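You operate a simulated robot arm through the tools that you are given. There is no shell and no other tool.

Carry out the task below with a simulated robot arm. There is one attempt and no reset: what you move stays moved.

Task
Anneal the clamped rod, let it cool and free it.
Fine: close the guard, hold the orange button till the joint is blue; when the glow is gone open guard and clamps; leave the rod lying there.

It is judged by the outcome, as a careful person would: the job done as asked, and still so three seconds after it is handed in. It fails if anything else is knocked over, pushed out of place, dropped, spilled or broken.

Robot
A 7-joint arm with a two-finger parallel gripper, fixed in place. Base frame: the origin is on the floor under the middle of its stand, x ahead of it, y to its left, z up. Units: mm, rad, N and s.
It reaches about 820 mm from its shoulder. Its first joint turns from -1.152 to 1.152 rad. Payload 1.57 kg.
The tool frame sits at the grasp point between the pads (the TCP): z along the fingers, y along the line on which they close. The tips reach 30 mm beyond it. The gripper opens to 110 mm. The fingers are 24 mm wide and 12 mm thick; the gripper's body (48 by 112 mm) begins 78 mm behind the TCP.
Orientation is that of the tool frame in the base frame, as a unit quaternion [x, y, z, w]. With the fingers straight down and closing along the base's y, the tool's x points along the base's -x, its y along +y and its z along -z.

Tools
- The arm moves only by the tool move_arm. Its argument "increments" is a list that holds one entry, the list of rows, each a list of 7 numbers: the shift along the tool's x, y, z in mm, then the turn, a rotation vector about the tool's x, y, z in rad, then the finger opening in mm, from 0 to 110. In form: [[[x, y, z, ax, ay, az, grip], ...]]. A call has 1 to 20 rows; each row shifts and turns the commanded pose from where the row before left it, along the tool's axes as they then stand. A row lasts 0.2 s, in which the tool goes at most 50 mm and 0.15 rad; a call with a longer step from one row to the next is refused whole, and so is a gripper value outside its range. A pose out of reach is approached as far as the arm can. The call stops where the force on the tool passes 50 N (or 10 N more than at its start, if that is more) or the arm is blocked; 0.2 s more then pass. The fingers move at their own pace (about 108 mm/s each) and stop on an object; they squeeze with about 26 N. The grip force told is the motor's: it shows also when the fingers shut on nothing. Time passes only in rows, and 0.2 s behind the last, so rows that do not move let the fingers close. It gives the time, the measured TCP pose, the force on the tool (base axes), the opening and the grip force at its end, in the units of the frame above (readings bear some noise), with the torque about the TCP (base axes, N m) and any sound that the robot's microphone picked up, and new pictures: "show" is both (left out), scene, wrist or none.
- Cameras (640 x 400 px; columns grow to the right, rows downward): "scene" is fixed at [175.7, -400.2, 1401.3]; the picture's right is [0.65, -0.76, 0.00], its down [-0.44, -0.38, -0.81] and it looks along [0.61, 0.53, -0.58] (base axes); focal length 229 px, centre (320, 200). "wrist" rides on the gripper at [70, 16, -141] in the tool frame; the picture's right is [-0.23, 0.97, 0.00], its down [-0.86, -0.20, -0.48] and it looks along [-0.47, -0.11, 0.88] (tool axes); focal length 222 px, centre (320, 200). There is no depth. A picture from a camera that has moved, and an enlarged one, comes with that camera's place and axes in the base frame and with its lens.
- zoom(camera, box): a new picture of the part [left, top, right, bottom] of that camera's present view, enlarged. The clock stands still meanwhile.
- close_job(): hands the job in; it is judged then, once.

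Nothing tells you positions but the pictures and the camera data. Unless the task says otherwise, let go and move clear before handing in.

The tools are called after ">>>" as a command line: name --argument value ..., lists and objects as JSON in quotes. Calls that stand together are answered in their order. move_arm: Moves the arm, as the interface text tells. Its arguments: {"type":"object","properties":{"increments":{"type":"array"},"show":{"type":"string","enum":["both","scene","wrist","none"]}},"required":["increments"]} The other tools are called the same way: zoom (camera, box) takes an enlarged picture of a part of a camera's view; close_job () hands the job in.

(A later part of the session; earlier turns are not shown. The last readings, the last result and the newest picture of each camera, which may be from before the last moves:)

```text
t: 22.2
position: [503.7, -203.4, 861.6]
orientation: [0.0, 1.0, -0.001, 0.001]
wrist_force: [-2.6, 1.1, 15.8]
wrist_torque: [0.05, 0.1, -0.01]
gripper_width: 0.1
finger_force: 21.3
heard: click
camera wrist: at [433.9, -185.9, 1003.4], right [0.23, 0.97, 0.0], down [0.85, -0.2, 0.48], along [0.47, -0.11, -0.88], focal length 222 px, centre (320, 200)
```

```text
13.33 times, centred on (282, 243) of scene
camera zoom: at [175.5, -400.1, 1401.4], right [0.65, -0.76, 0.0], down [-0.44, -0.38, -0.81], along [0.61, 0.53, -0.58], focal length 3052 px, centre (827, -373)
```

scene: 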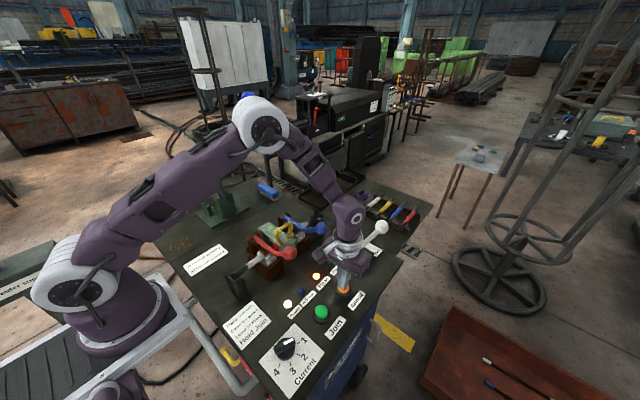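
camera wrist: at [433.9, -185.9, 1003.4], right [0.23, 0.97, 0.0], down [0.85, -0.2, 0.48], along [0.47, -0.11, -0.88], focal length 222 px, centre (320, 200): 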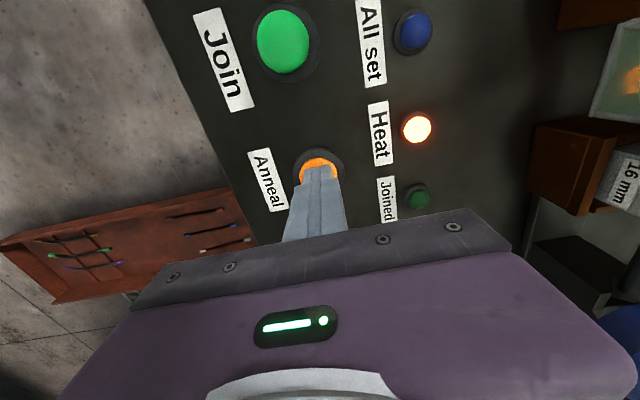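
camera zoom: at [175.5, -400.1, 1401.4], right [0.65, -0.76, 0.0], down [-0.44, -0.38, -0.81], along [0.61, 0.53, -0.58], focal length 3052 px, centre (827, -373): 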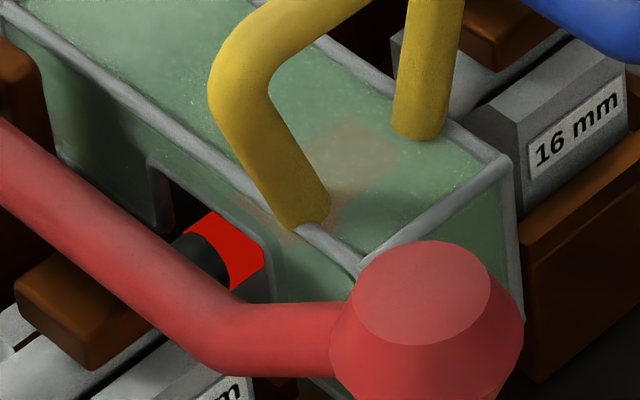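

The button clicked, the Heat lamp is lit, and the joint glows red. I'll keep holding in short waits and watch its colour.

>>> move_arm --increments '[[[0, 0, 0, 0, 0, 0, 0], [0, 0, 0, 0, 0, 0, 0]]]' --show "wrist"

>>> zoom --camera "scene" --box '[258, 228, 306, 258]'

```text
t: 22.8
position: [505.8, -204.0, 862.1]
orientation: [0.0, 1.0, 0.001, 0.0]
wrist_force: [-2.0, -0.4, 15.9]
wrist_torque: [-0.01, 0.04, 0.0]
gripper_width: 0.1
finger_force: 21.4
camera wrist: at [433.9, -185.9, 1003.2], right [0.23, 0.97, 0.0], down [0.85, -0.2, 0.48], along [0.47, -0.11, -0.88], focal length 222 px, centre (320, 200)
```

wrist: 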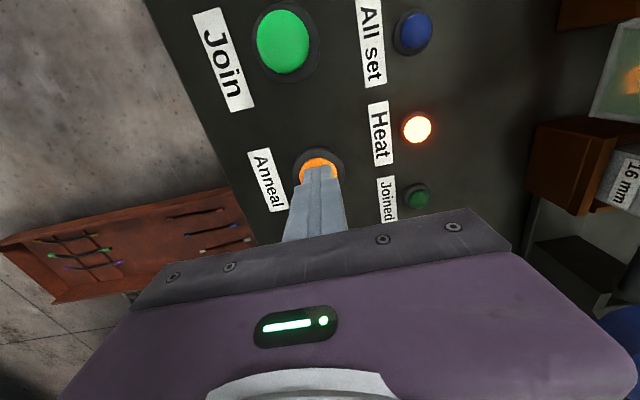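

```text
13.33 times, centred on (282, 243) of scene
camera zoom: at [175.5, -400.1, 1401.4], right [0.65, -0.76, 0.0], down [-0.44, -0.38, -0.81], along [0.61, 0.53, -0.58], focal length 3052 px, centre (827, -373)
```

zoom: 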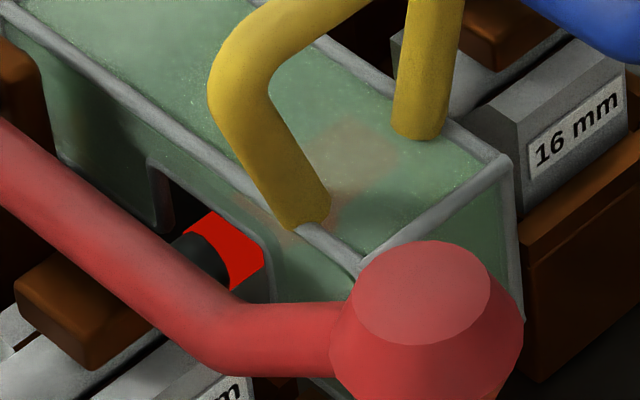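

The joint is still red. I'll keep holding.

>>> move_arm --increments '[[[0, 0, 0, 0, 0, 0, 0], [0, 0, 0, 0, 0, 0, 0], [0, 0, 0, 0, 0, 0, 0], [0, 0, 0, 0, 0, 0, 0]]]' --show "wrist"

>>> zoom --camera "scene" --box '[258, 228, 306, 258]'

```text
t: 23.8
position: [502.9, -204.6, 862.0]
orientation: [0.0, 1.0, 0.0, 0.0]
wrist_force: [-1.0, -2.0, 15.8]
wrist_torque: [-0.1, 0.02, -0.02]
gripper_width: 0.0
finger_force: 21.6
camera wrist: at [433.9, -185.9, 1003.2], right [0.23, 0.97, 0.0], down [0.85, -0.2, 0.48], along [0.47, -0.11, -0.88], focal length 222 px, centre (320, 200)
```

wrist: 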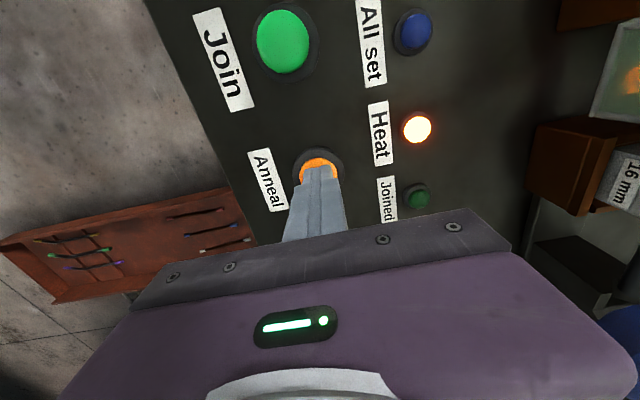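

```text
13.33 times, centred on (282, 243) of scene
camera zoom: at [175.5, -400.2, 1401.3], right [0.65, -0.76, 0.0], down [-0.44, -0.38, -0.81], along [0.61, 0.53, -0.58], focal length 3052 px, centre (827, -373)
```

zoom: 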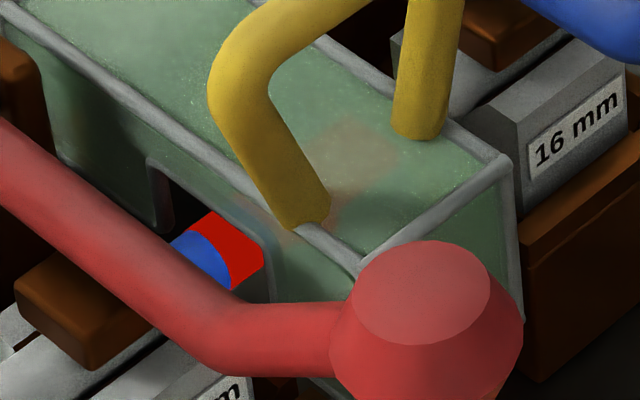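

The rod beside the glowing bead has just turned blue. The clock stands still, so I'll check this closely before releasing.

>>> zoom --camera "scene" --box '[264, 238, 284, 252]'

>>> zoom --camera "wrist" --box '[560, 10, 640, 130]'

>>> zoom --camera "scene" --box '[270, 250, 370, 312]'

```text
16.00 times, centred on (274, 245) of scene
camera zoom: at [175.5, -400.2, 1401.3], right [0.65, -0.76, 0.0], down [-0.44, -0.38, -0.81], along [0.61, 0.53, -0.58], focal length 3662 px, centre (1056, -520)
```

zoom: 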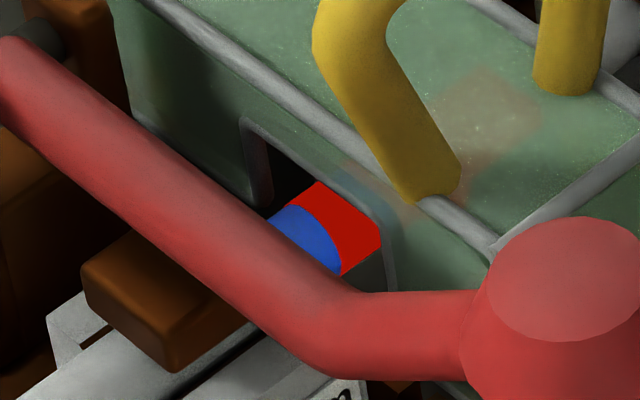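

```text
3.33 times, centred on (600, 70) of wrist
camera zoom: at [433.9, -185.9, 1003.2], right [0.23, 0.97, 0.0], down [0.85, -0.2, 0.48], along [0.47, -0.11, -0.88], focal length 740 px, centre (-613, 633)
```

zoom: 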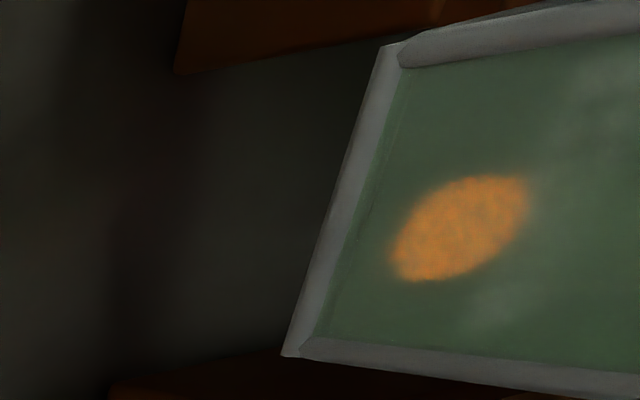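

```text
6.40 times, centred on (320, 281) of scene
camera zoom: at [175.5, -400.2, 1401.3], right [0.65, -0.76, 0.0], down [-0.44, -0.38, -0.81], along [0.61, 0.53, -0.58], focal length 1465 px, centre (320, -318)
```

zoom: 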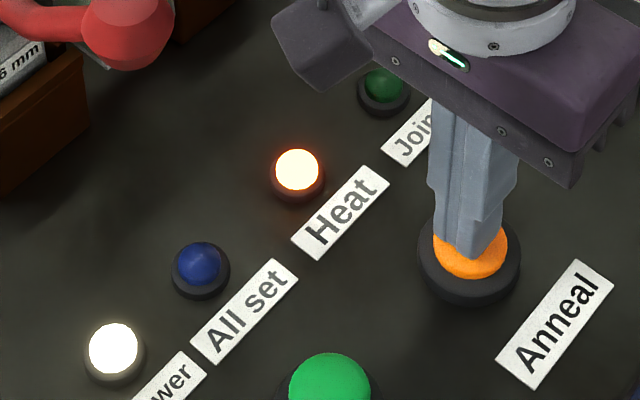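

The blue is full and clear at the joint, so the button can be released. I'll lift straight up and let it cool while watching.

>>> move_arm --increments '[[[0, 0, -15, 0, 0, 0, 0], [0, 0, -20, 0, 0, 0, 0], [0, 0, -20, 0, 0, 0, 0], [0, 0, 0, 0, 0, 0, 0]]]' --show "wrist"

>>> zoom --camera "scene" --box '[258, 228, 306, 258]'

```text
t: 24.8
position: [504.3, -204.6, 915.8]
orientation: [0.001, 1.0, -0.001, 0.0]
wrist_force: [-0.3, -0.4, -0.3]
wrist_torque: [0.0, 0.01, -0.02]
gripper_width: 0.2
finger_force: 21.9
camera wrist: at [434.4, -186.3, 1058.4], right [0.23, 0.97, 0.0], down [0.86, -0.2, 0.48], along [0.47, -0.11, -0.88], focal length 222 px, centre (320, 200)
```

wrist: 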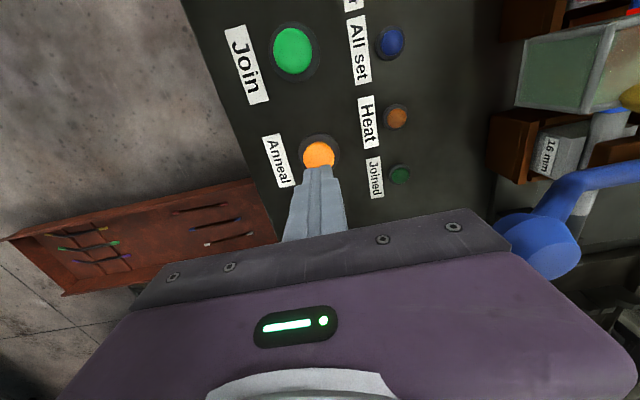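

```text
13.33 times, centred on (282, 243) of scene
camera zoom: at [175.7, -400.2, 1401.3], right [0.65, -0.76, 0.0], down [-0.44, -0.38, -0.81], along [0.61, 0.53, -0.58], focal length 3052 px, centre (827, -373)
```

zoom: 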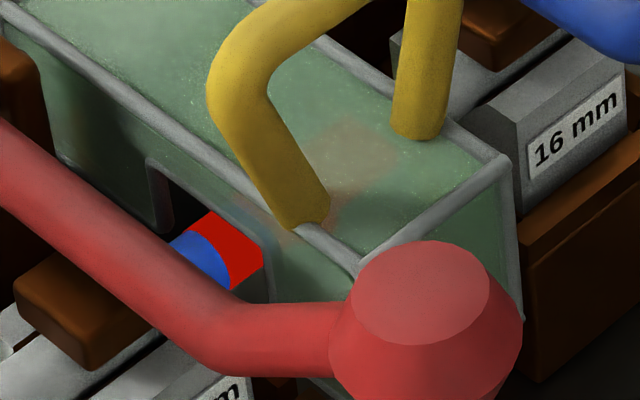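

The Heat lamp is off, and the joint is blue but still glowing. While it cools I'll rise and move back above the guard handle without touching it.

>>> move_arm --increments '[[[0, 0, -25, 0, 0, 0, 0], [0, 0, -30, 0, 0, 0, 0], [0, 0, -35, 0, 0, 0, 0], [0, 0, -35, 0, 0, 0, 0], [0, 0, -35, 0, 0, 0, 10], [4, 18.5, 0, 0, 0, 0, 36], [4, 18.5, 0, 0, 0, 0, 36], [4, 18.5, 0, 0, 0, 0, 36], [4, 18.5, 0, 0, 0, 0, 36], [4, 18.5, 0, 0, 0, 0, 36], [4, 18.5, 0, 0, 0, 0, 36], [4, 18.5, 0, 0, 0, 0, 36], [4, 18.5, 0, 0, 0, 0, 36], [4, 18.5, 0, 0, 0, 0, 36], [4, 18.5, 0, 0, 0, 0, 36], [0, 0, 0, 0, 0, 0, 36]]]' --show "both"

>>> zoom --camera "scene" --box '[258, 228, 306, 258]'

>>> zoom --camera "wrist" --box '[200, 80, 440, 230]'

```text
t: 28.2
position: [464.5, -17.5, 1076.0]
orientation: [0.0, 1.0, 0.001, 0.0]
wrist_force: [-0.5, -0.5, -0.1]
wrist_torque: [0.0, 0.02, 0.03]
gripper_width: 36.1
finger_force: 0.0
camera wrist: at [394.1, -0.3, 1218.2], right [0.23, 0.97, 0.0], down [0.85, -0.2, 0.48], along [0.47, -0.11, -0.88], focal length 222 px, centre (320, 200)
```

scene: 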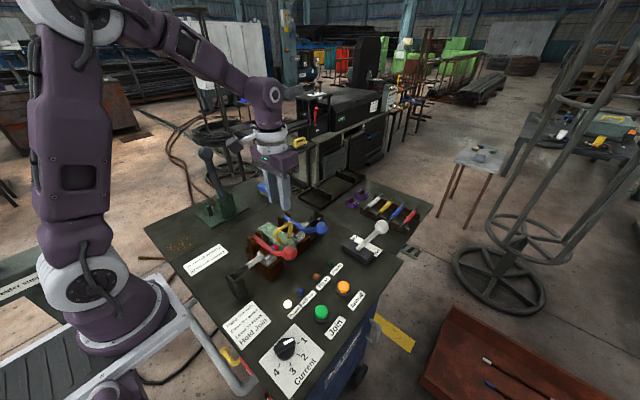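
wrist: 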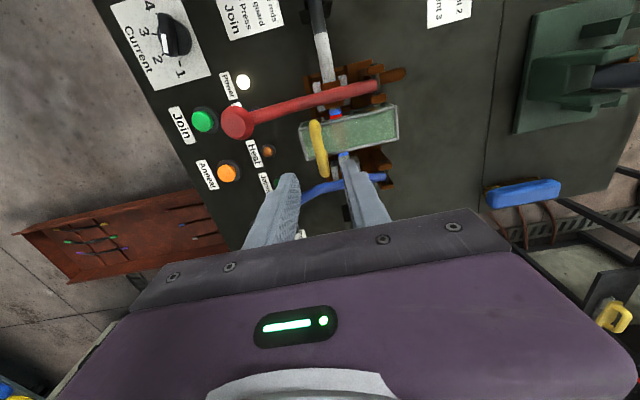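

```text
13.33 times, centred on (282, 243) of scene
camera zoom: at [175.8, -400.2, 1401.3], right [0.65, -0.76, 0.0], down [-0.44, -0.38, -0.81], along [0.61, 0.53, -0.58], focal length 3052 px, centre (827, -373)
```

zoom: 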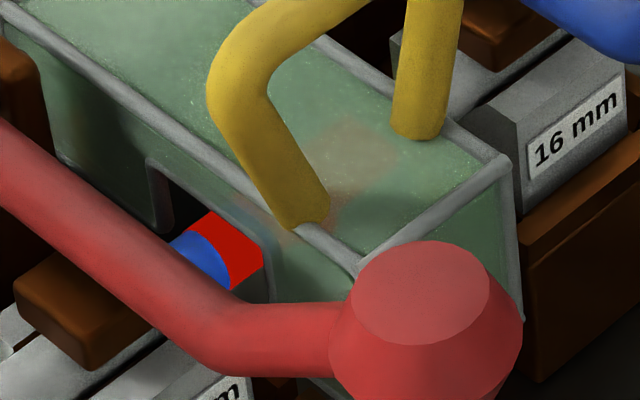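

```text
2.67 times, centred on (320, 155) of wrist
camera zoom: at [394.1, -0.3, 1218.2], right [0.23, 0.97, 0.0], down [0.85, -0.2, 0.48], along [0.47, -0.11, -0.88], focal length 592 px, centre (320, 320)
```

zoom: 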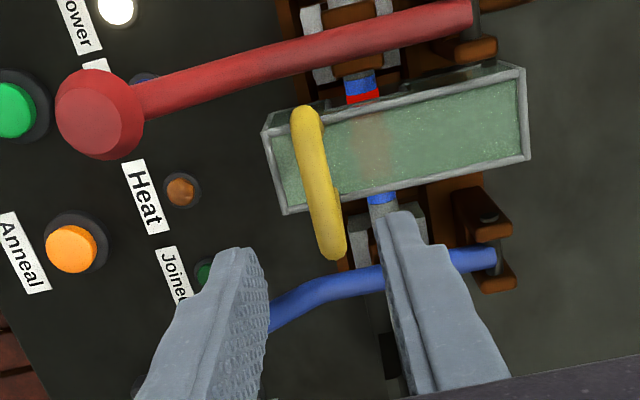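

The rod is blue on both sides of the joint, with the red glow still between. I'll hold still and wait for the glow to go.

>>> move_arm --increments '[[[0, 0, 0, 0, 0, 0, 36], [0, 0, 0, 0, 0, 0, 36], [0, 0, 0, 0, 0, 0, 36], [0, 0, 0, 0, 0, 0, 36], [0, 0, 0, 0, 0, 0, 36], [0, 0, 0, 0, 0, 0, 36], [0, 0, 0, 0, 0, 0, 36], [0, 0, 0, 0, 0, 0, 36], [0, 0, 0, 0, 0, 0, 36], [0, 0, 0, 0, 0, 0, 36], [0, 0, 0, 0, 0, 0, 36], [0, 0, 0, 0, 0, 0, 36], [0, 0, 0, 0, 0, 0, 36], [0, 0, 0, 0, 0, 0, 36], [0, 0, 0, 0, 0, 0, 36], [0, 0, 0, 0, 0, 0, 36], [0, 0, 0, 0, 0, 0, 36], [0, 0, 0, 0, 0, 0, 36], [0, 0, 0, 0, 0, 0, 36], [0, 0, 0, 0, 0, 0, 36]]]' --show "none"

>>> zoom --camera "scene" --box '[258, 228, 306, 258]'

>>> zoom --camera "wrist" --box '[280, 80, 420, 180]'

```text
t: 32.4
position: [463.6, -17.9, 1076.6]
orientation: [0.0, 1.0, 0.0, 0.0]
wrist_force: [0.3, -0.9, -0.2]
wrist_torque: [-0.01, -0.01, 0.0]
gripper_width: 36.0
finger_force: 0.1
```

```text
13.33 times, centred on (282, 243) of scene
camera zoom: at [175.7, -400.2, 1401.3], right [0.65, -0.76, 0.0], down [-0.44, -0.38, -0.81], along [0.61, 0.53, -0.58], focal length 3052 px, centre (827, -373)
```

zoom: 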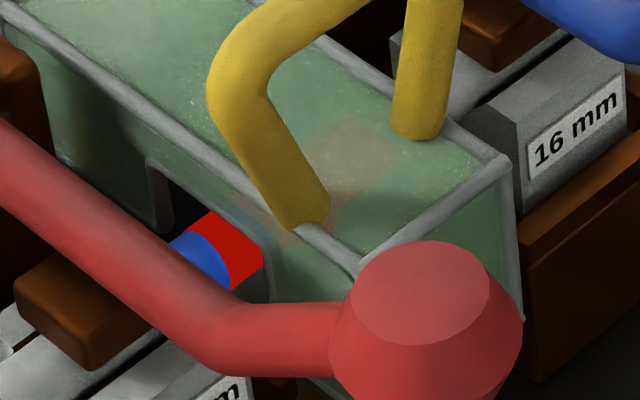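

```text
4.00 times, centred on (350, 130) of wrist
camera zoom: at [394.2, -0.6, 1218.2], right [0.23, 0.97, 0.0], down [0.86, -0.2, 0.48], along [0.47, -0.11, -0.88], focal length 888 px, centre (200, 480)
```

zoom: 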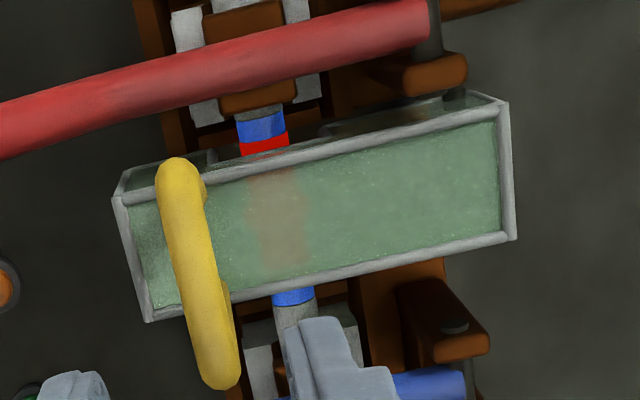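

The glow is still red, so I'll keep waiting without touching anything.

>>> move_arm --increments '[[[0, 0, 0, 0, 0, 0, 36], [0, 0, 0, 0, 0, 0, 36], [0, 0, 0, 0, 0, 0, 36], [0, 0, 0, 0, 0, 0, 36], [0, 0, 0, 0, 0, 0, 36], [0, 0, 0, 0, 0, 0, 36], [0, 0, 0, 0, 0, 0, 36], [0, 0, 0, 0, 0, 0, 36], [0, 0, 0, 0, 0, 0, 36], [0, 0, 0, 0, 0, 0, 36], [0, 0, 0, 0, 0, 0, 36], [0, 0, 0, 0, 0, 0, 36], [0, 0, 0, 0, 0, 0, 36], [0, 0, 0, 0, 0, 0, 36], [0, 0, 0, 0, 0, 0, 36], [0, 0, 0, 0, 0, 0, 36], [0, 0, 0, 0, 0, 0, 36], [0, 0, 0, 0, 0, 0, 36], [0, 0, 0, 0, 0, 0, 36], [0, 0, 0, 0, 0, 0, 36]]]' --show "none"

>>> zoom --camera "wrist" --box '[280, 80, 420, 180]'

```text
t: 36.6
position: [464.6, -17.6, 1075.2]
orientation: [-0.001, 1.0, -0.001, 0.0]
wrist_force: [0.3, 0.1, -0.5]
wrist_torque: [0.01, 0.01, -0.03]
gripper_width: 36.3
finger_force: 0.1
```

```text
4.00 times, centred on (350, 130) of wrist
camera zoom: at [394.2, -0.6, 1218.2], right [0.23, 0.97, 0.0], down [0.86, -0.2, 0.48], along [0.47, -0.11, -0.88], focal length 888 px, centre (200, 480)
```

zoom: 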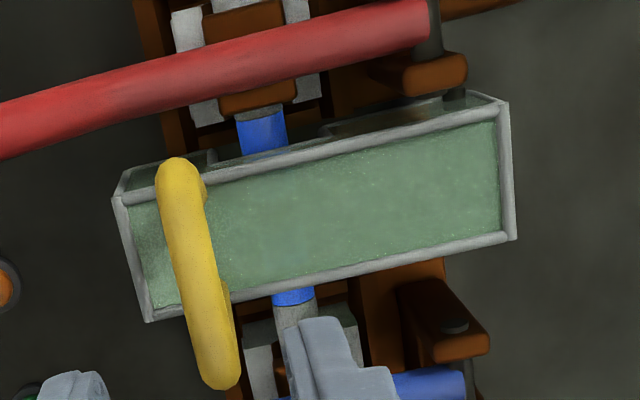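

The glow is gone and the joint is blue throughout. I'll confirm in the scene view and lower the open fingers around the handle bar (about y -17, z 964).

>>> zoom --camera "scene" --box '[258, 228, 306, 258]'

>>> move_arm --increments '[[[0, 0.5, 20, 0, 0, 0, 36], [0, 0, 20, 0, 0, 0, 36], [0, 0, 20, 0, 0, 0, 36], [0, 0, 16, 0, 0, 0, 36], [0, 0, 16, 0, 0, 0, 36], [0, 0, 14, 0, 0, 0, 36], [0, 0, 0, 0, 0, 0, 36]]]' --show "wrist"

```text
13.33 times, centred on (282, 243) of scene
camera zoom: at [175.7, -400.2, 1401.3], right [0.65, -0.76, 0.0], down [-0.44, -0.38, -0.81], along [0.61, 0.53, -0.58], focal length 3052 px, centre (827, -373)
```

zoom: 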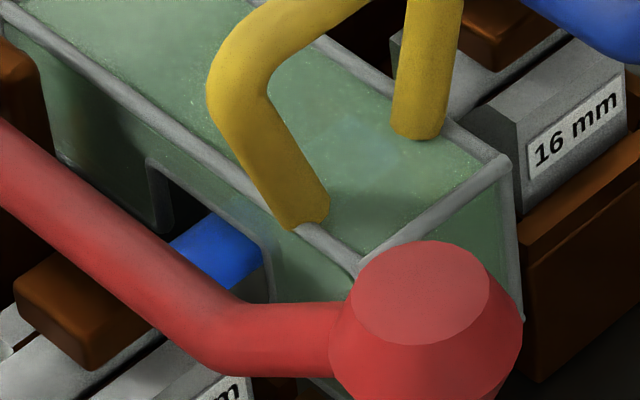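

```text
t: 38.2
position: [463.9, -17.6, 970.7]
orientation: [0.0, 1.0, 0.0, 0.0]
wrist_force: [0.0, -0.1, 0.0]
wrist_torque: [0.01, -0.01, 0.0]
gripper_width: 35.8
finger_force: 0.0
camera wrist: at [393.6, 0.0, 1112.2], right [0.23, 0.97, 0.0], down [0.86, -0.2, 0.48], along [0.47, -0.11, -0.88], focal length 222 px, centre (320, 200)
```

wrist: 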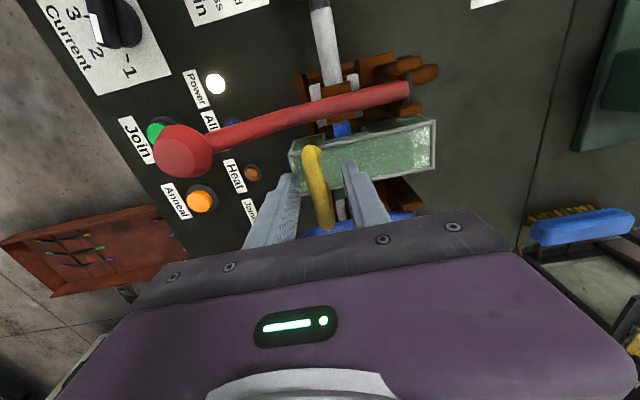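

The bar is between the fingers. I'll narrow them around it and raise the guard back along the arc.

>>> move_arm --increments '[[[0, 0, 0, 0, 0, 0, 18], [0, 0, 0, 0, 0, 0, 18], [0, 5, -5.6, 0, 0, 0, 18], [0, 5, -5.6, 0, 0, 0, 18], [0, 5.6, -5, 0, 0, 0, 18], [0, 5.7, -5, 0, 0, 0, 18], [0, 6.2, -4.2, 0, 0, 0, 18], [0, 6.2, -4.2, 0, 0, 0, 18], [0, 6.7, -3.5, 0, 0, 0, 18], [0, 6.7, -3.5, 0, 0, 0, 18], [0, 7.1, -2.6, 0, 0, 0, 18], [0, 7.1, -2.6, 0, 0, 0, 18], [0, 0, 0, 0, 0, 0, 18]]]' --show "both"

```text
t: 41.0
position: [464.4, 43.9, 1013.0]
orientation: [0.0, 1.0, 0.0, 0.0]
wrist_force: [-1.2, 0.3, 0.6]
wrist_torque: [-0.02, 0.0, -0.02]
gripper_width: 18.3
finger_force: 0.2
camera wrist: at [394.3, 61.1, 1154.2], right [0.23, 0.97, 0.0], down [0.85, -0.2, 0.48], along [0.47, -0.11, -0.88], focal length 222 px, centre (320, 200)
```

scene: 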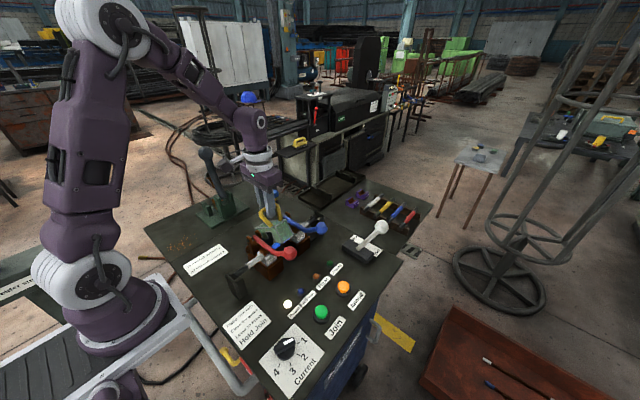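
wrist: 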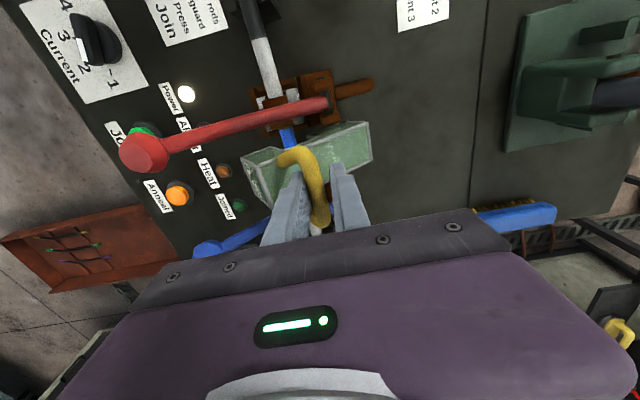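

The guard is lifting well. I'll continue over the top of the arc.

>>> move_arm --increments '[[[0, 7.4, -1.8, 0, 0, 0, 18], [0, 7.3, -1.7, 0, 0, 0, 18], [0, 7.5, -0.9, 0, 0, 0, 18], [0, 7.5, -0.8, 0, 0, 0, 18], [0, 7.6, 0, 0, 0, 0, 18], [0, 7.5, 0, 0, 0, 0, 18], [0, 7.5, 1, 0, 0, 0, 18], [0, 7.5, 1, 0, 0, 0, 18], [0, 7.4, 1.9, 0, 0, 0, 18], [0, 7.3, 1.9, 0, 0, 0, 18], [0, 7, 2.7, 0, 0, 0, 18], [0, 7, 2.8, 0, 0, 0, 18], [0, 0, 0, 0, 0, 0, 18]]]' --show "both"

```text
t: 43.8
position: [463.9, 132.9, 1005.9]
orientation: [0.001, 1.0, 0.0, 0.001]
wrist_force: [-0.8, 0.5, 0.6]
wrist_torque: [-0.01, -0.01, -0.02]
gripper_width: 17.9
finger_force: 0.0
camera wrist: at [393.9, 149.8, 1147.5], right [0.23, 0.97, 0.0], down [0.86, -0.2, 0.48], along [0.47, -0.11, -0.88], focal length 222 px, centre (320, 200)
```

scene: 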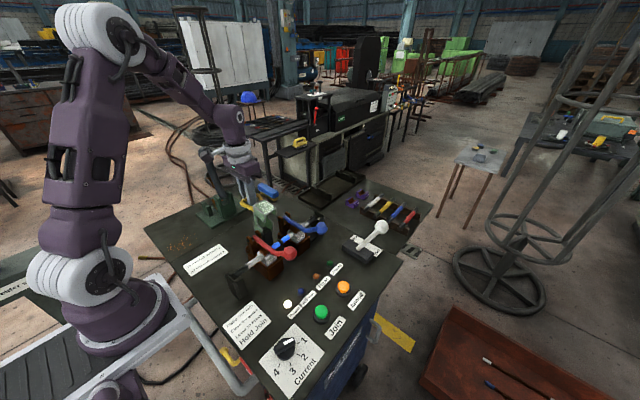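
wrist: 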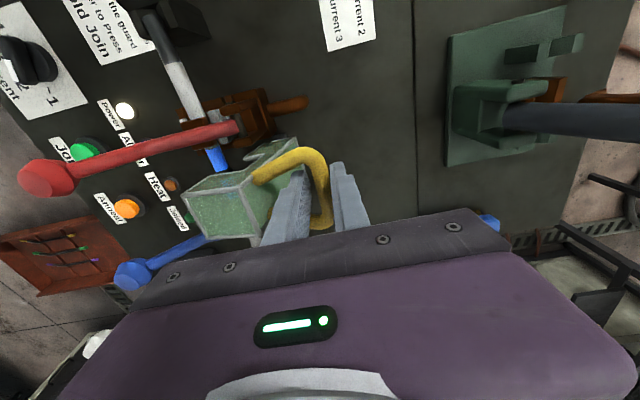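

Past the top now. I'll finish the swing to the original resting position.

>>> move_arm --increments '[[[0, 6.7, 3.6, 0, 0, 0, 18], [0, 6.6, 3.6, 0, 0, 0, 18], [0, 6.2, 4.4, 0, 0, 0, 18], [0, 6.1, 4.4, 0, 0, 0, 18], [0, 5.6, 5.1, 0, 0, 0, 18], [0, 5.5, 5.1, 0, 0, 0, 18], [0, 1.5, 1, 0, 0, 0, 18], [0, 0, 0, 0, 0, 0, 18]]]' --show "both"

>>> zoom --camera "wrist" --box '[190, 120, 390, 245]'

```text
t: 45.6
position: [463.2, 170.3, 978.8]
orientation: [0.0, 1.0, 0.001, 0.001]
wrist_force: [0.2, 0.4, 0.1]
wrist_torque: [0.03, 0.04, 0.01]
gripper_width: 18.2
finger_force: 0.1
camera wrist: at [393.9, 187.9, 1120.2], right [0.23, 0.97, 0.0], down [0.86, -0.2, 0.48], along [0.47, -0.11, -0.88], focal length 222 px, centre (320, 200)
```

scene: 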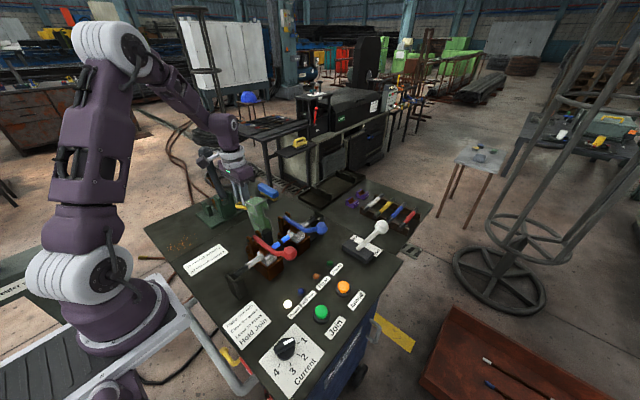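
wrist: 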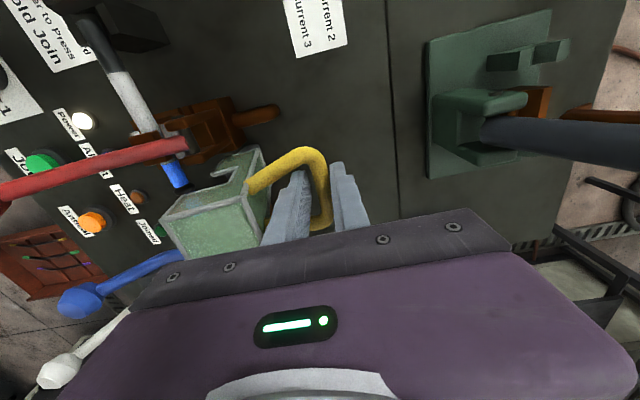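

```text
3.20 times, centred on (290, 182) of wrist
camera zoom: at [393.9, 187.9, 1120.2], right [0.23, 0.97, 0.0], down [0.86, -0.2, 0.48], along [0.47, -0.11, -0.88], focal length 711 px, centre (416, 256)
```

zoom: 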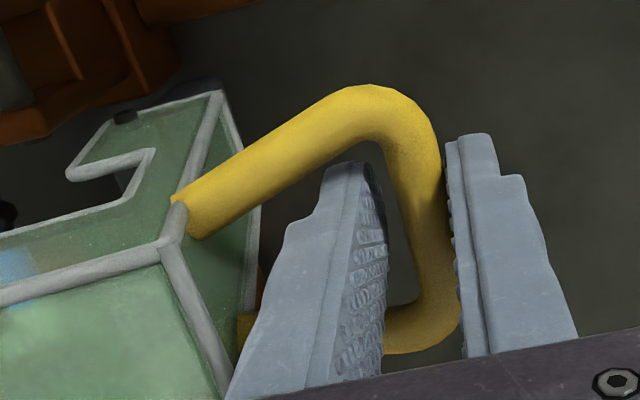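

The guard is back at its open rest. I'll open the fingers and lift out of the handle.

>>> move_arm --increments '[[[0, 1, 0, 0, 0, 0, 24], [0, 0, 0, 0, 0, 0, 28], [0, 0, -10, 0, 0, 0, 28], [0, 0, -15, 0, 0, 0, 28], [0, 0, -20, 0, 0, 0, 28], [0, 0, -25, 0, 0, 0, 28], [0, 0, -30, 0, 0, 0, 28], [0, 0, -30, 0, 0, 0, 28], [0, 0, 0, 0, 0, 0, 28]]]' --show "both"

>>> zoom --camera "wrist" --box '[90, 60, 390, 245]'

>>> zoom --camera "scene" --box '[225, 190, 345, 265]'

```text
t: 47.6
position: [463.5, 172.5, 1109.5]
orientation: [0.0, 1.0, 0.0, -0.001]
wrist_force: [0.2, 0.2, 0.0]
wrist_torque: [-0.02, 0.01, 0.04]
gripper_width: 28.2
finger_force: 0.0
camera wrist: at [394.3, 189.0, 1250.9], right [0.23, 0.97, 0.0], down [0.85, -0.2, 0.48], along [0.47, -0.11, -0.88], focal length 222 px, centre (320, 200)
```

scene: 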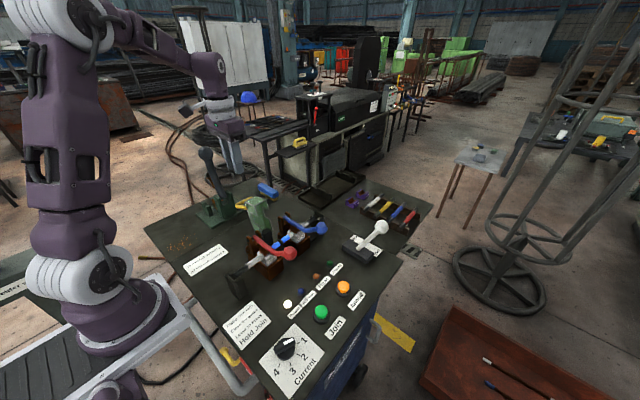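
wrist: 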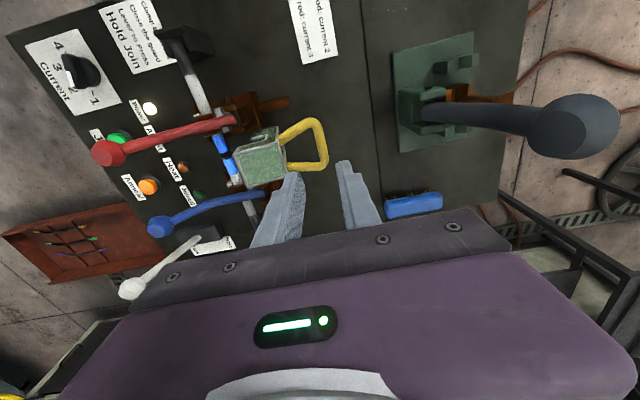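

```text
2.13 times, centred on (240, 152) of wrist
camera zoom: at [394.3, 189.0, 1250.9], right [0.23, 0.97, 0.0], down [0.85, -0.2, 0.48], along [0.47, -0.11, -0.88], focal length 474 px, centre (491, 301)
```

zoom: 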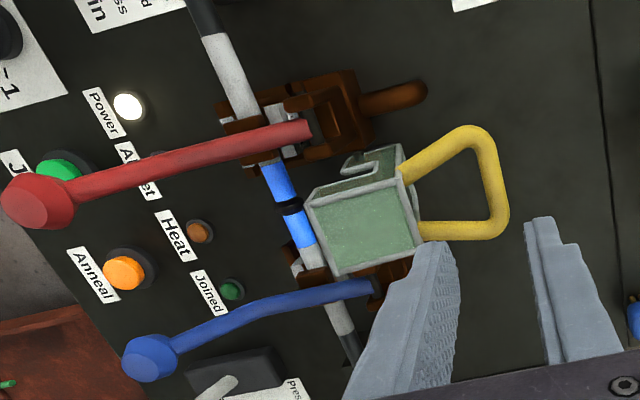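

```text
5.33 times, centred on (285, 228) of scene
camera zoom: at [175.7, -400.2, 1401.3], right [0.65, -0.76, 0.0], down [-0.44, -0.38, -0.81], along [0.61, 0.53, -0.58], focal length 1221 px, centre (507, 53)
```

zoom: 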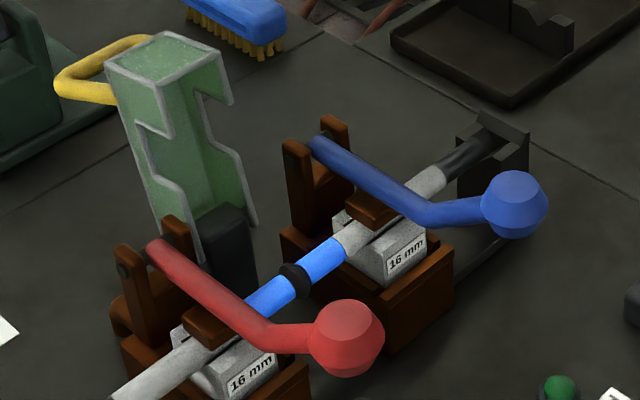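

The joint is blue and cold, and the guard is open. The clamp levers pivot about x at about (y 62, z 926), and their balls at (413, -97, 970) and (531, -96, 970) must swing up. I'll go above the red ball and turn the gripper so the fingers close along x.

>>> move_arm --increments '[[[5.6, -30, 0, 0, 0, 0, 40], [5.6, -30, 0, 0, 0, 0, 60], [5.6, -30, 0, 0, 0, 0, 60], [5.6, -30, 0, 0, 0, 0, 60], [5.6, -30, 0, 0, 0, 0, 60], [5.6, -30, 0, 0, 0, 0, 60], [5.6, -30, 0, 0, 0, 0, 60], [5.6, -30, 0, 0, 0, 0, 60], [5.6, -30, 0, 0, 0, 0, 60], [0, 0, 0, 0, 0, -0.1428, 60], [0, 0, 0, 0, 0, -0.1428, 60], [0, 0, 0, 0, 0, -0.1428, 60], [0, 0, 0, 0, 0, -0.1428, 60], [0, 0, 0, 0, 0, -0.1428, 60], [0, 0, 0, 0, 0, -0.1428, 60], [0, 0, 0, 0, 0, -0.1428, 60], [0, 0, 0, 0, 0, -0.1428, 60], [0, 0, 0, 0, 0, -0.1428, 60], [0, 0, 0, 0, 0, -0.1428, 60], [0, 0, 0, 0, 0, -0.1428, 60]]]' --show "both"

```text
t: 51.8
position: [412.9, -99.2, 1109.1]
orientation: [0.708, -0.706, -0.001, 0.0]
wrist_force: [0.0, 0.4, -1.0]
wrist_torque: [0.01, 0.0, -0.04]
gripper_width: 59.9
finger_force: 0.0
camera wrist: at [397.3, -167.3, 1250.8], right [-0.97, 0.22, 0.0], down [0.2, 0.86, 0.48], along [0.11, 0.47, -0.88], focal length 222 px, centre (320, 200)
```

scene: 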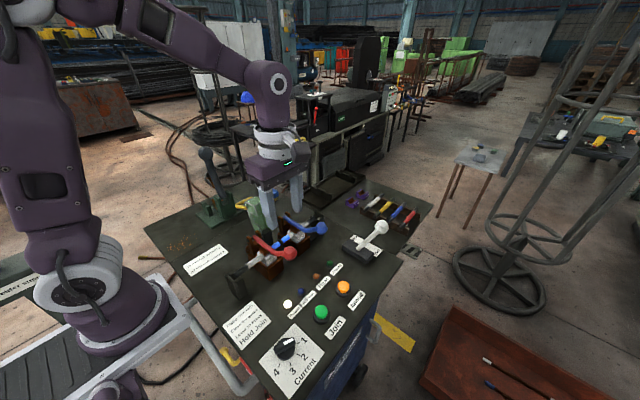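
wrist: 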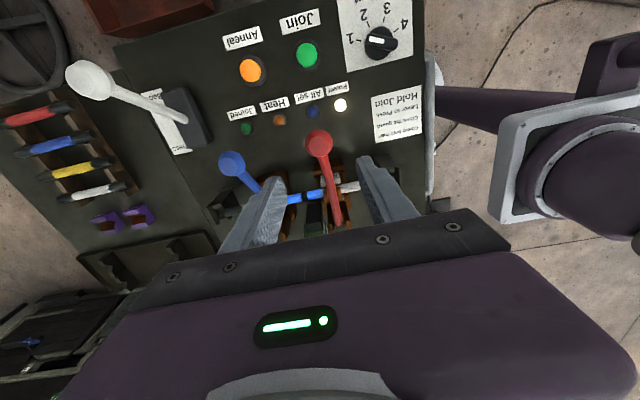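

The view agrees: the red ball is at about (415, -98, 970). I'll lower the open fingers on either side of it.

>>> move_arm --increments '[[[-2, -1.5, 20, 0, 0, 0, 60], [0, 0, 20, 0, 0, 0, 60], [0, 0, 20, 0, 0, 0, 60], [0, 0, 20, 0, 0, 0, 60], [0, 0, 15, 0, 0, 0, 60], [0, 0, 0, 0, 0, 0, 60]]]' --show "both"

>>> zoom --camera "wrist" --box '[200, 80, 440, 230]'

>>> zoom --camera "scene" --box '[225, 190, 345, 265]'

```text
t: 53.2
position: [415.5, -96.5, 1013.8]
orientation: [0.707, -0.707, 0.0, 0.0]
wrist_force: [-0.5, 0.4, -0.8]
wrist_torque: [-0.01, -0.02, -0.02]
gripper_width: 59.8
finger_force: 0.1
camera wrist: at [398.6, -165.5, 1155.8], right [-0.97, 0.23, 0.0], down [0.2, 0.86, 0.48], along [0.11, 0.47, -0.88], focal length 222 px, centre (320, 200)
```

scene: 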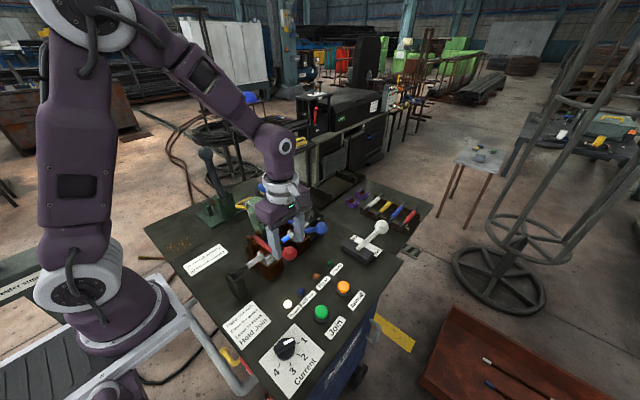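
wrist: 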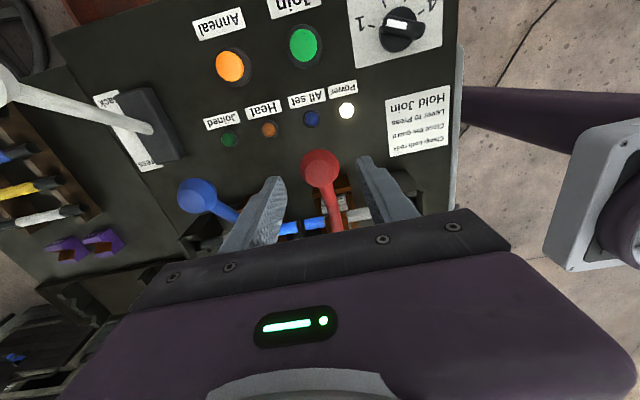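

```text
2.67 times, centred on (320, 155) of wrist
camera zoom: at [398.6, -165.5, 1155.8], right [-0.97, 0.23, 0.0], down [0.2, 0.86, 0.48], along [0.11, 0.47, -0.88], focal length 592 px, centre (320, 320)
```

zoom: 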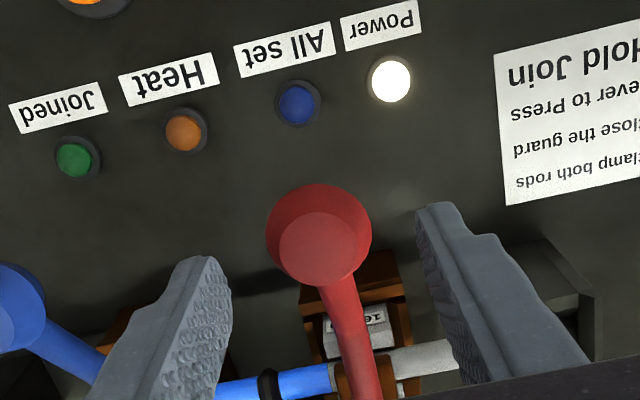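

```text
5.33 times, centred on (285, 228) of scene
camera zoom: at [175.8, -400.2, 1401.3], right [0.65, -0.76, 0.0], down [-0.44, -0.38, -0.81], along [0.61, 0.53, -0.58], focal length 1221 px, centre (507, 53)
```

zoom: 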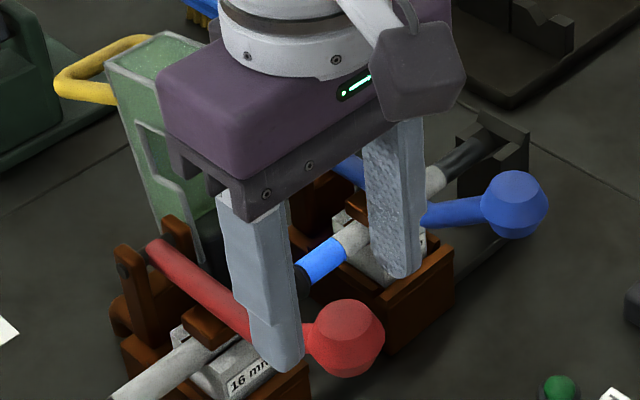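

Aligned. I'll descend the last 44 mm so the pads are level with the ball's middle.

>>> move_arm --increments '[[[1, 0.5, 15, 0, 0, 0, 60], [0, 0, 15, 0, 0, 0, 60], [0, 0, 13, 0, 0, 0, 60], [0, 0, 0, 0, 0, 0, 60]]]' --show "both"

>>> zoom --camera "wrist" --box '[200, 80, 440, 230]'

>>> zoom --camera "scene" --box '[225, 190, 345, 265]'

```text
t: 54.2
position: [414.6, -98.5, 971.7]
orientation: [-0.707, 0.707, 0.0, 0.0]
wrist_force: [-0.1, 0.0, 0.6]
wrist_torque: [0.02, 0.0, 0.01]
gripper_width: 59.9
finger_force: 0.1
camera wrist: at [398.6, -166.4, 1112.9], right [-0.97, 0.23, 0.0], down [0.2, 0.86, 0.48], along [0.11, 0.47, -0.88], focal length 222 px, centre (320, 200)
```

scene: 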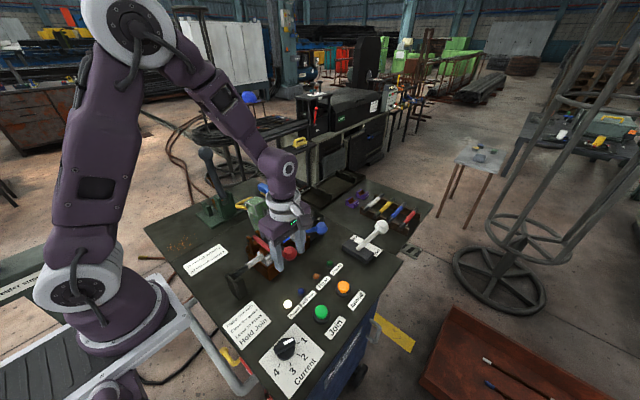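
wrist: 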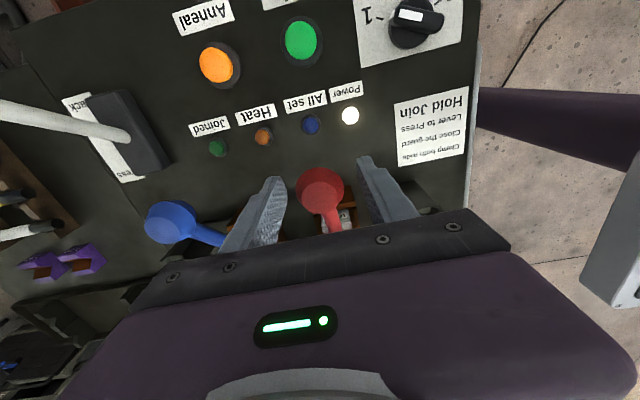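

```text
2.67 times, centred on (320, 155) of wrist
camera zoom: at [398.6, -166.4, 1112.9], right [-0.97, 0.23, 0.0], down [0.2, 0.86, 0.48], along [0.11, 0.47, -0.88], focal length 592 px, centre (320, 320)
```

zoom: 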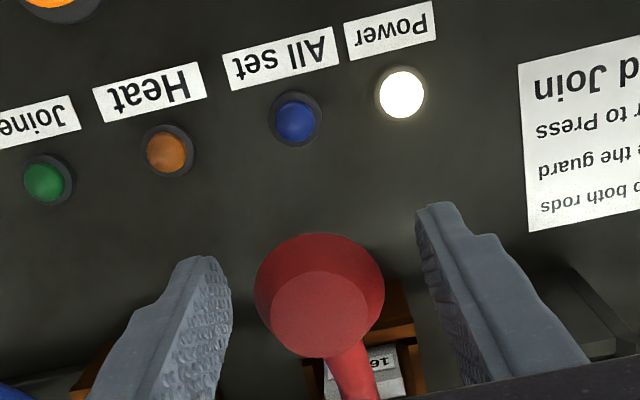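

```text
5.33 times, centred on (285, 228) of scene
camera zoom: at [175.8, -400.2, 1401.3], right [0.65, -0.76, 0.0], down [-0.44, -0.38, -0.81], along [0.61, 0.53, -0.58], focal length 1221 px, centre (507, 53)
```

zoom: 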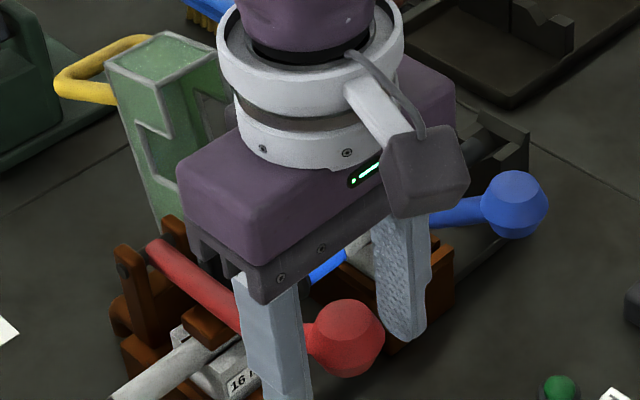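

The ball is centred between the pads. I'll close on it.

>>> move_arm --increments '[[[0, 0, 0, 0, 0, 0, 40], [0, 0, 0, 0, 0, 0, 20], [0, 0, 0, 0, 0, 0, 10], [0, 0, 0, 0, 0, 0, 10]]]' --show "wrist"

>>> zoom --camera "wrist" --box '[200, 80, 440, 230]'

>>> zoom --camera "scene" --box '[225, 190, 345, 265]'

```text
t: 55.2
position: [415.7, -97.5, 972.0]
orientation: [-0.707, 0.707, 0.001, -0.001]
wrist_force: [2.8, 0.1, -0.2]
wrist_torque: [-0.05, -0.03, 0.0]
gripper_width: 35.0
finger_force: 26.0
camera wrist: at [398.7, -166.4, 1113.1], right [-0.97, 0.23, 0.0], down [0.2, 0.86, 0.48], along [0.11, 0.47, -0.88], focal length 222 px, centre (320, 200)
```

wrist: 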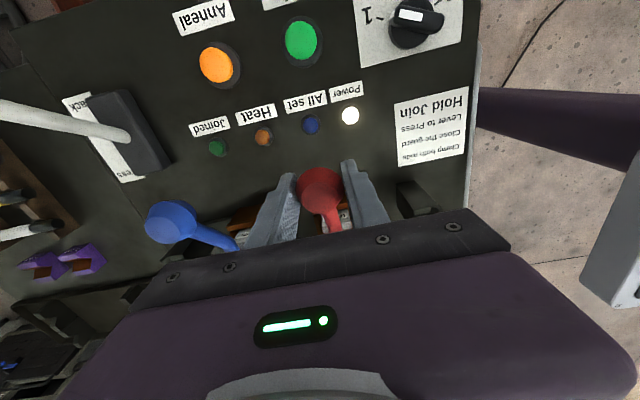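

```text
2.67 times, centred on (320, 155) of wrist
camera zoom: at [398.7, -166.4, 1113.1], right [-0.97, 0.23, 0.0], down [0.2, 0.86, 0.48], along [0.11, 0.47, -0.88], focal length 592 px, centre (320, 320)
```

zoom: 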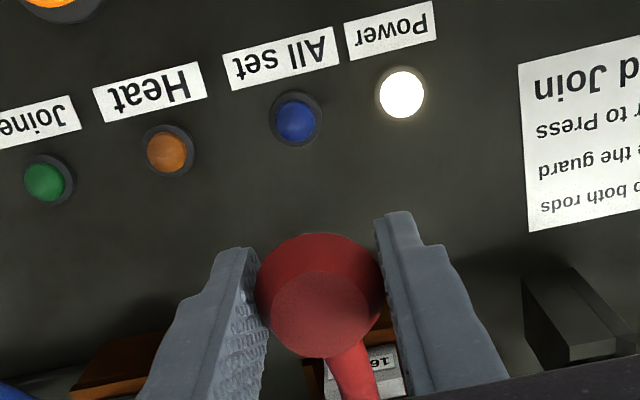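

```text
5.33 times, centred on (285, 228) of scene
camera zoom: at [175.8, -400.2, 1401.3], right [0.65, -0.76, 0.0], down [-0.44, -0.38, -0.81], along [0.61, 0.53, -0.58], focal length 1221 px, centre (507, 53)
```

zoom: 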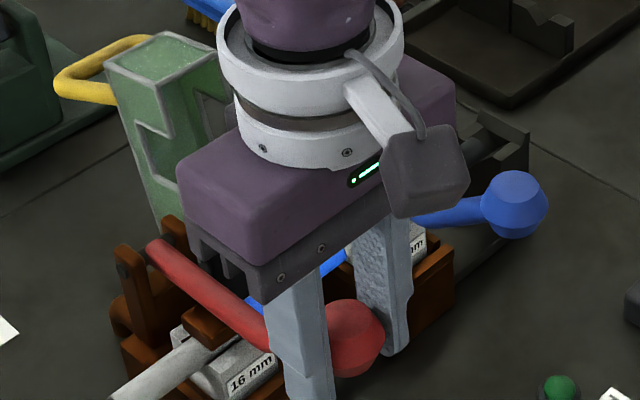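

The grip is firm at 35 mm. I'll lift the red ball gently along its arc and watch the force.

>>> move_arm --increments '[[[-1, 0, -3.2, 0, 0, 0, 10], [-1, 0, -3.2, 0, 0, 0, 10], [-1, 0, -3.2, 0, 0, 0, 10], [-1, 0, -3.1, 0, 0, 0, 10], [0, 0, 0, 0, 0, 0, 10]]]' --show "wrist"

>>> zoom --camera "scene" --box '[225, 190, 345, 265]'

```text
t: 56.4
position: [415.3, -92.9, 982.9]
orientation: [0.707, -0.707, 0.0, -0.001]
wrist_force: [9.5, -1.3, 0.5]
wrist_torque: [-0.36, 0.03, 0.04]
gripper_width: 35.2
finger_force: 26.5
camera wrist: at [398.6, -162.3, 1125.3], right [-0.97, 0.23, 0.0], down [0.2, 0.86, 0.48], along [0.11, 0.47, -0.88], focal length 222 px, centre (320, 200)
```

wrist: 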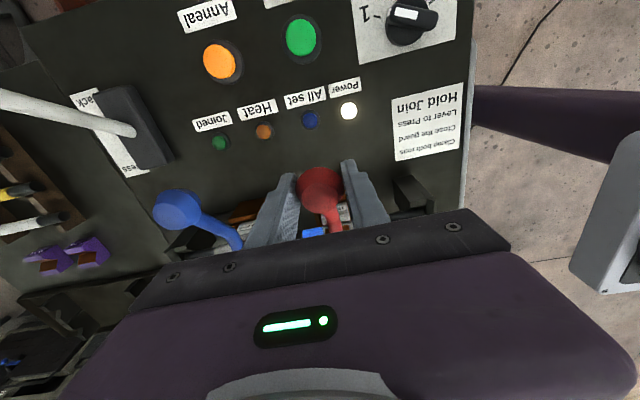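

```text
5.33 times, centred on (285, 228) of scene
camera zoom: at [176.1, -400.2, 1401.2], right [0.65, -0.76, 0.0], down [-0.44, -0.38, -0.81], along [0.61, 0.53, -0.58], focal length 1221 px, centre (507, 53)
```

zoom: 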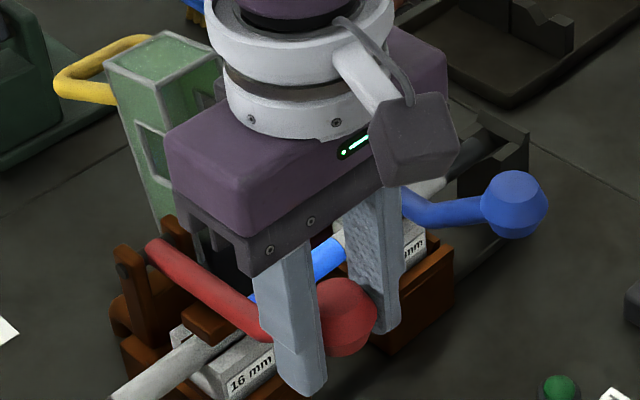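

The lever rises freely. I'll continue along the arc in moderate steps.

>>> move_arm --increments '[[[-2.8, -0.6, -6.7, 0, 0, 0, 10], [-2.8, 0, -6.7, 0, 0, 0, 10], [-3.3, 0, -6.4, 0, 0, 0, 10], [-3.3, 0, -6.4, 0, 0, 0, 10], [-3.9, 0, -6.1, 0, 0, 0, 10], [-3.9, 0, -6.1, 0, 0, 0, 10], [-4.4, 0, -5.7, 0, 0, 0, 10], [-4.4, 0, -5.8, 0, 0, 0, 10], [-4.9, 0, -5.3, 0, 0, 0, 10], [-4.9, 0, -5.4, 0, 0, 0, 10], [0, 0, 0, 0, 0, 0, 10]]]' --show "wrist"

>>> zoom --camera "scene" --box '[210, 170, 346, 255]'

```text
t: 58.8
position: [415.6, -54.2, 1044.1]
orientation: [0.707, -0.707, 0.001, -0.001]
wrist_force: [3.1, -5.0, 0.8]
wrist_torque: [-0.57, 0.08, -0.02]
gripper_width: 35.4
finger_force: 26.3
camera wrist: at [398.7, -123.7, 1186.0], right [-0.97, 0.23, 0.0], down [0.2, 0.85, 0.48], along [0.11, 0.47, -0.88], focal length 222 px, centre (320, 200)
```

wrist: 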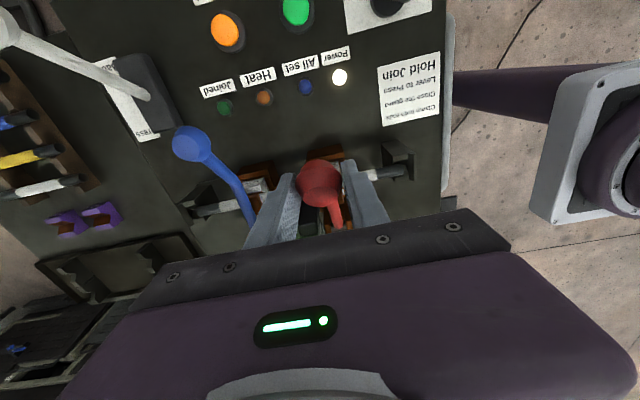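

```text
4.71 times, centred on (278, 212) of scene
camera zoom: at [175.8, -400.3, 1401.2], right [0.65, -0.76, 0.0], down [-0.44, -0.38, -0.81], along [0.61, 0.53, -0.58], focal length 1077 px, centre (518, 141)
```

zoom: 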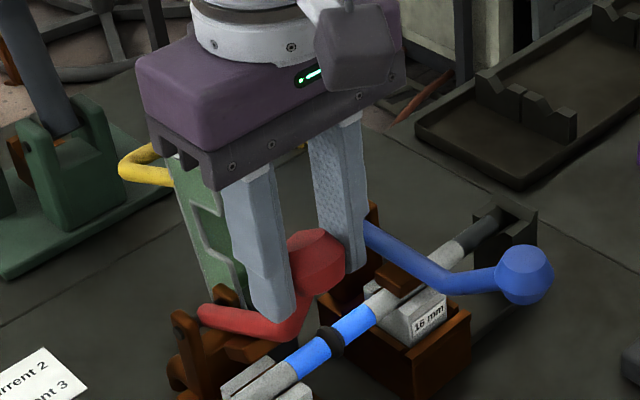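

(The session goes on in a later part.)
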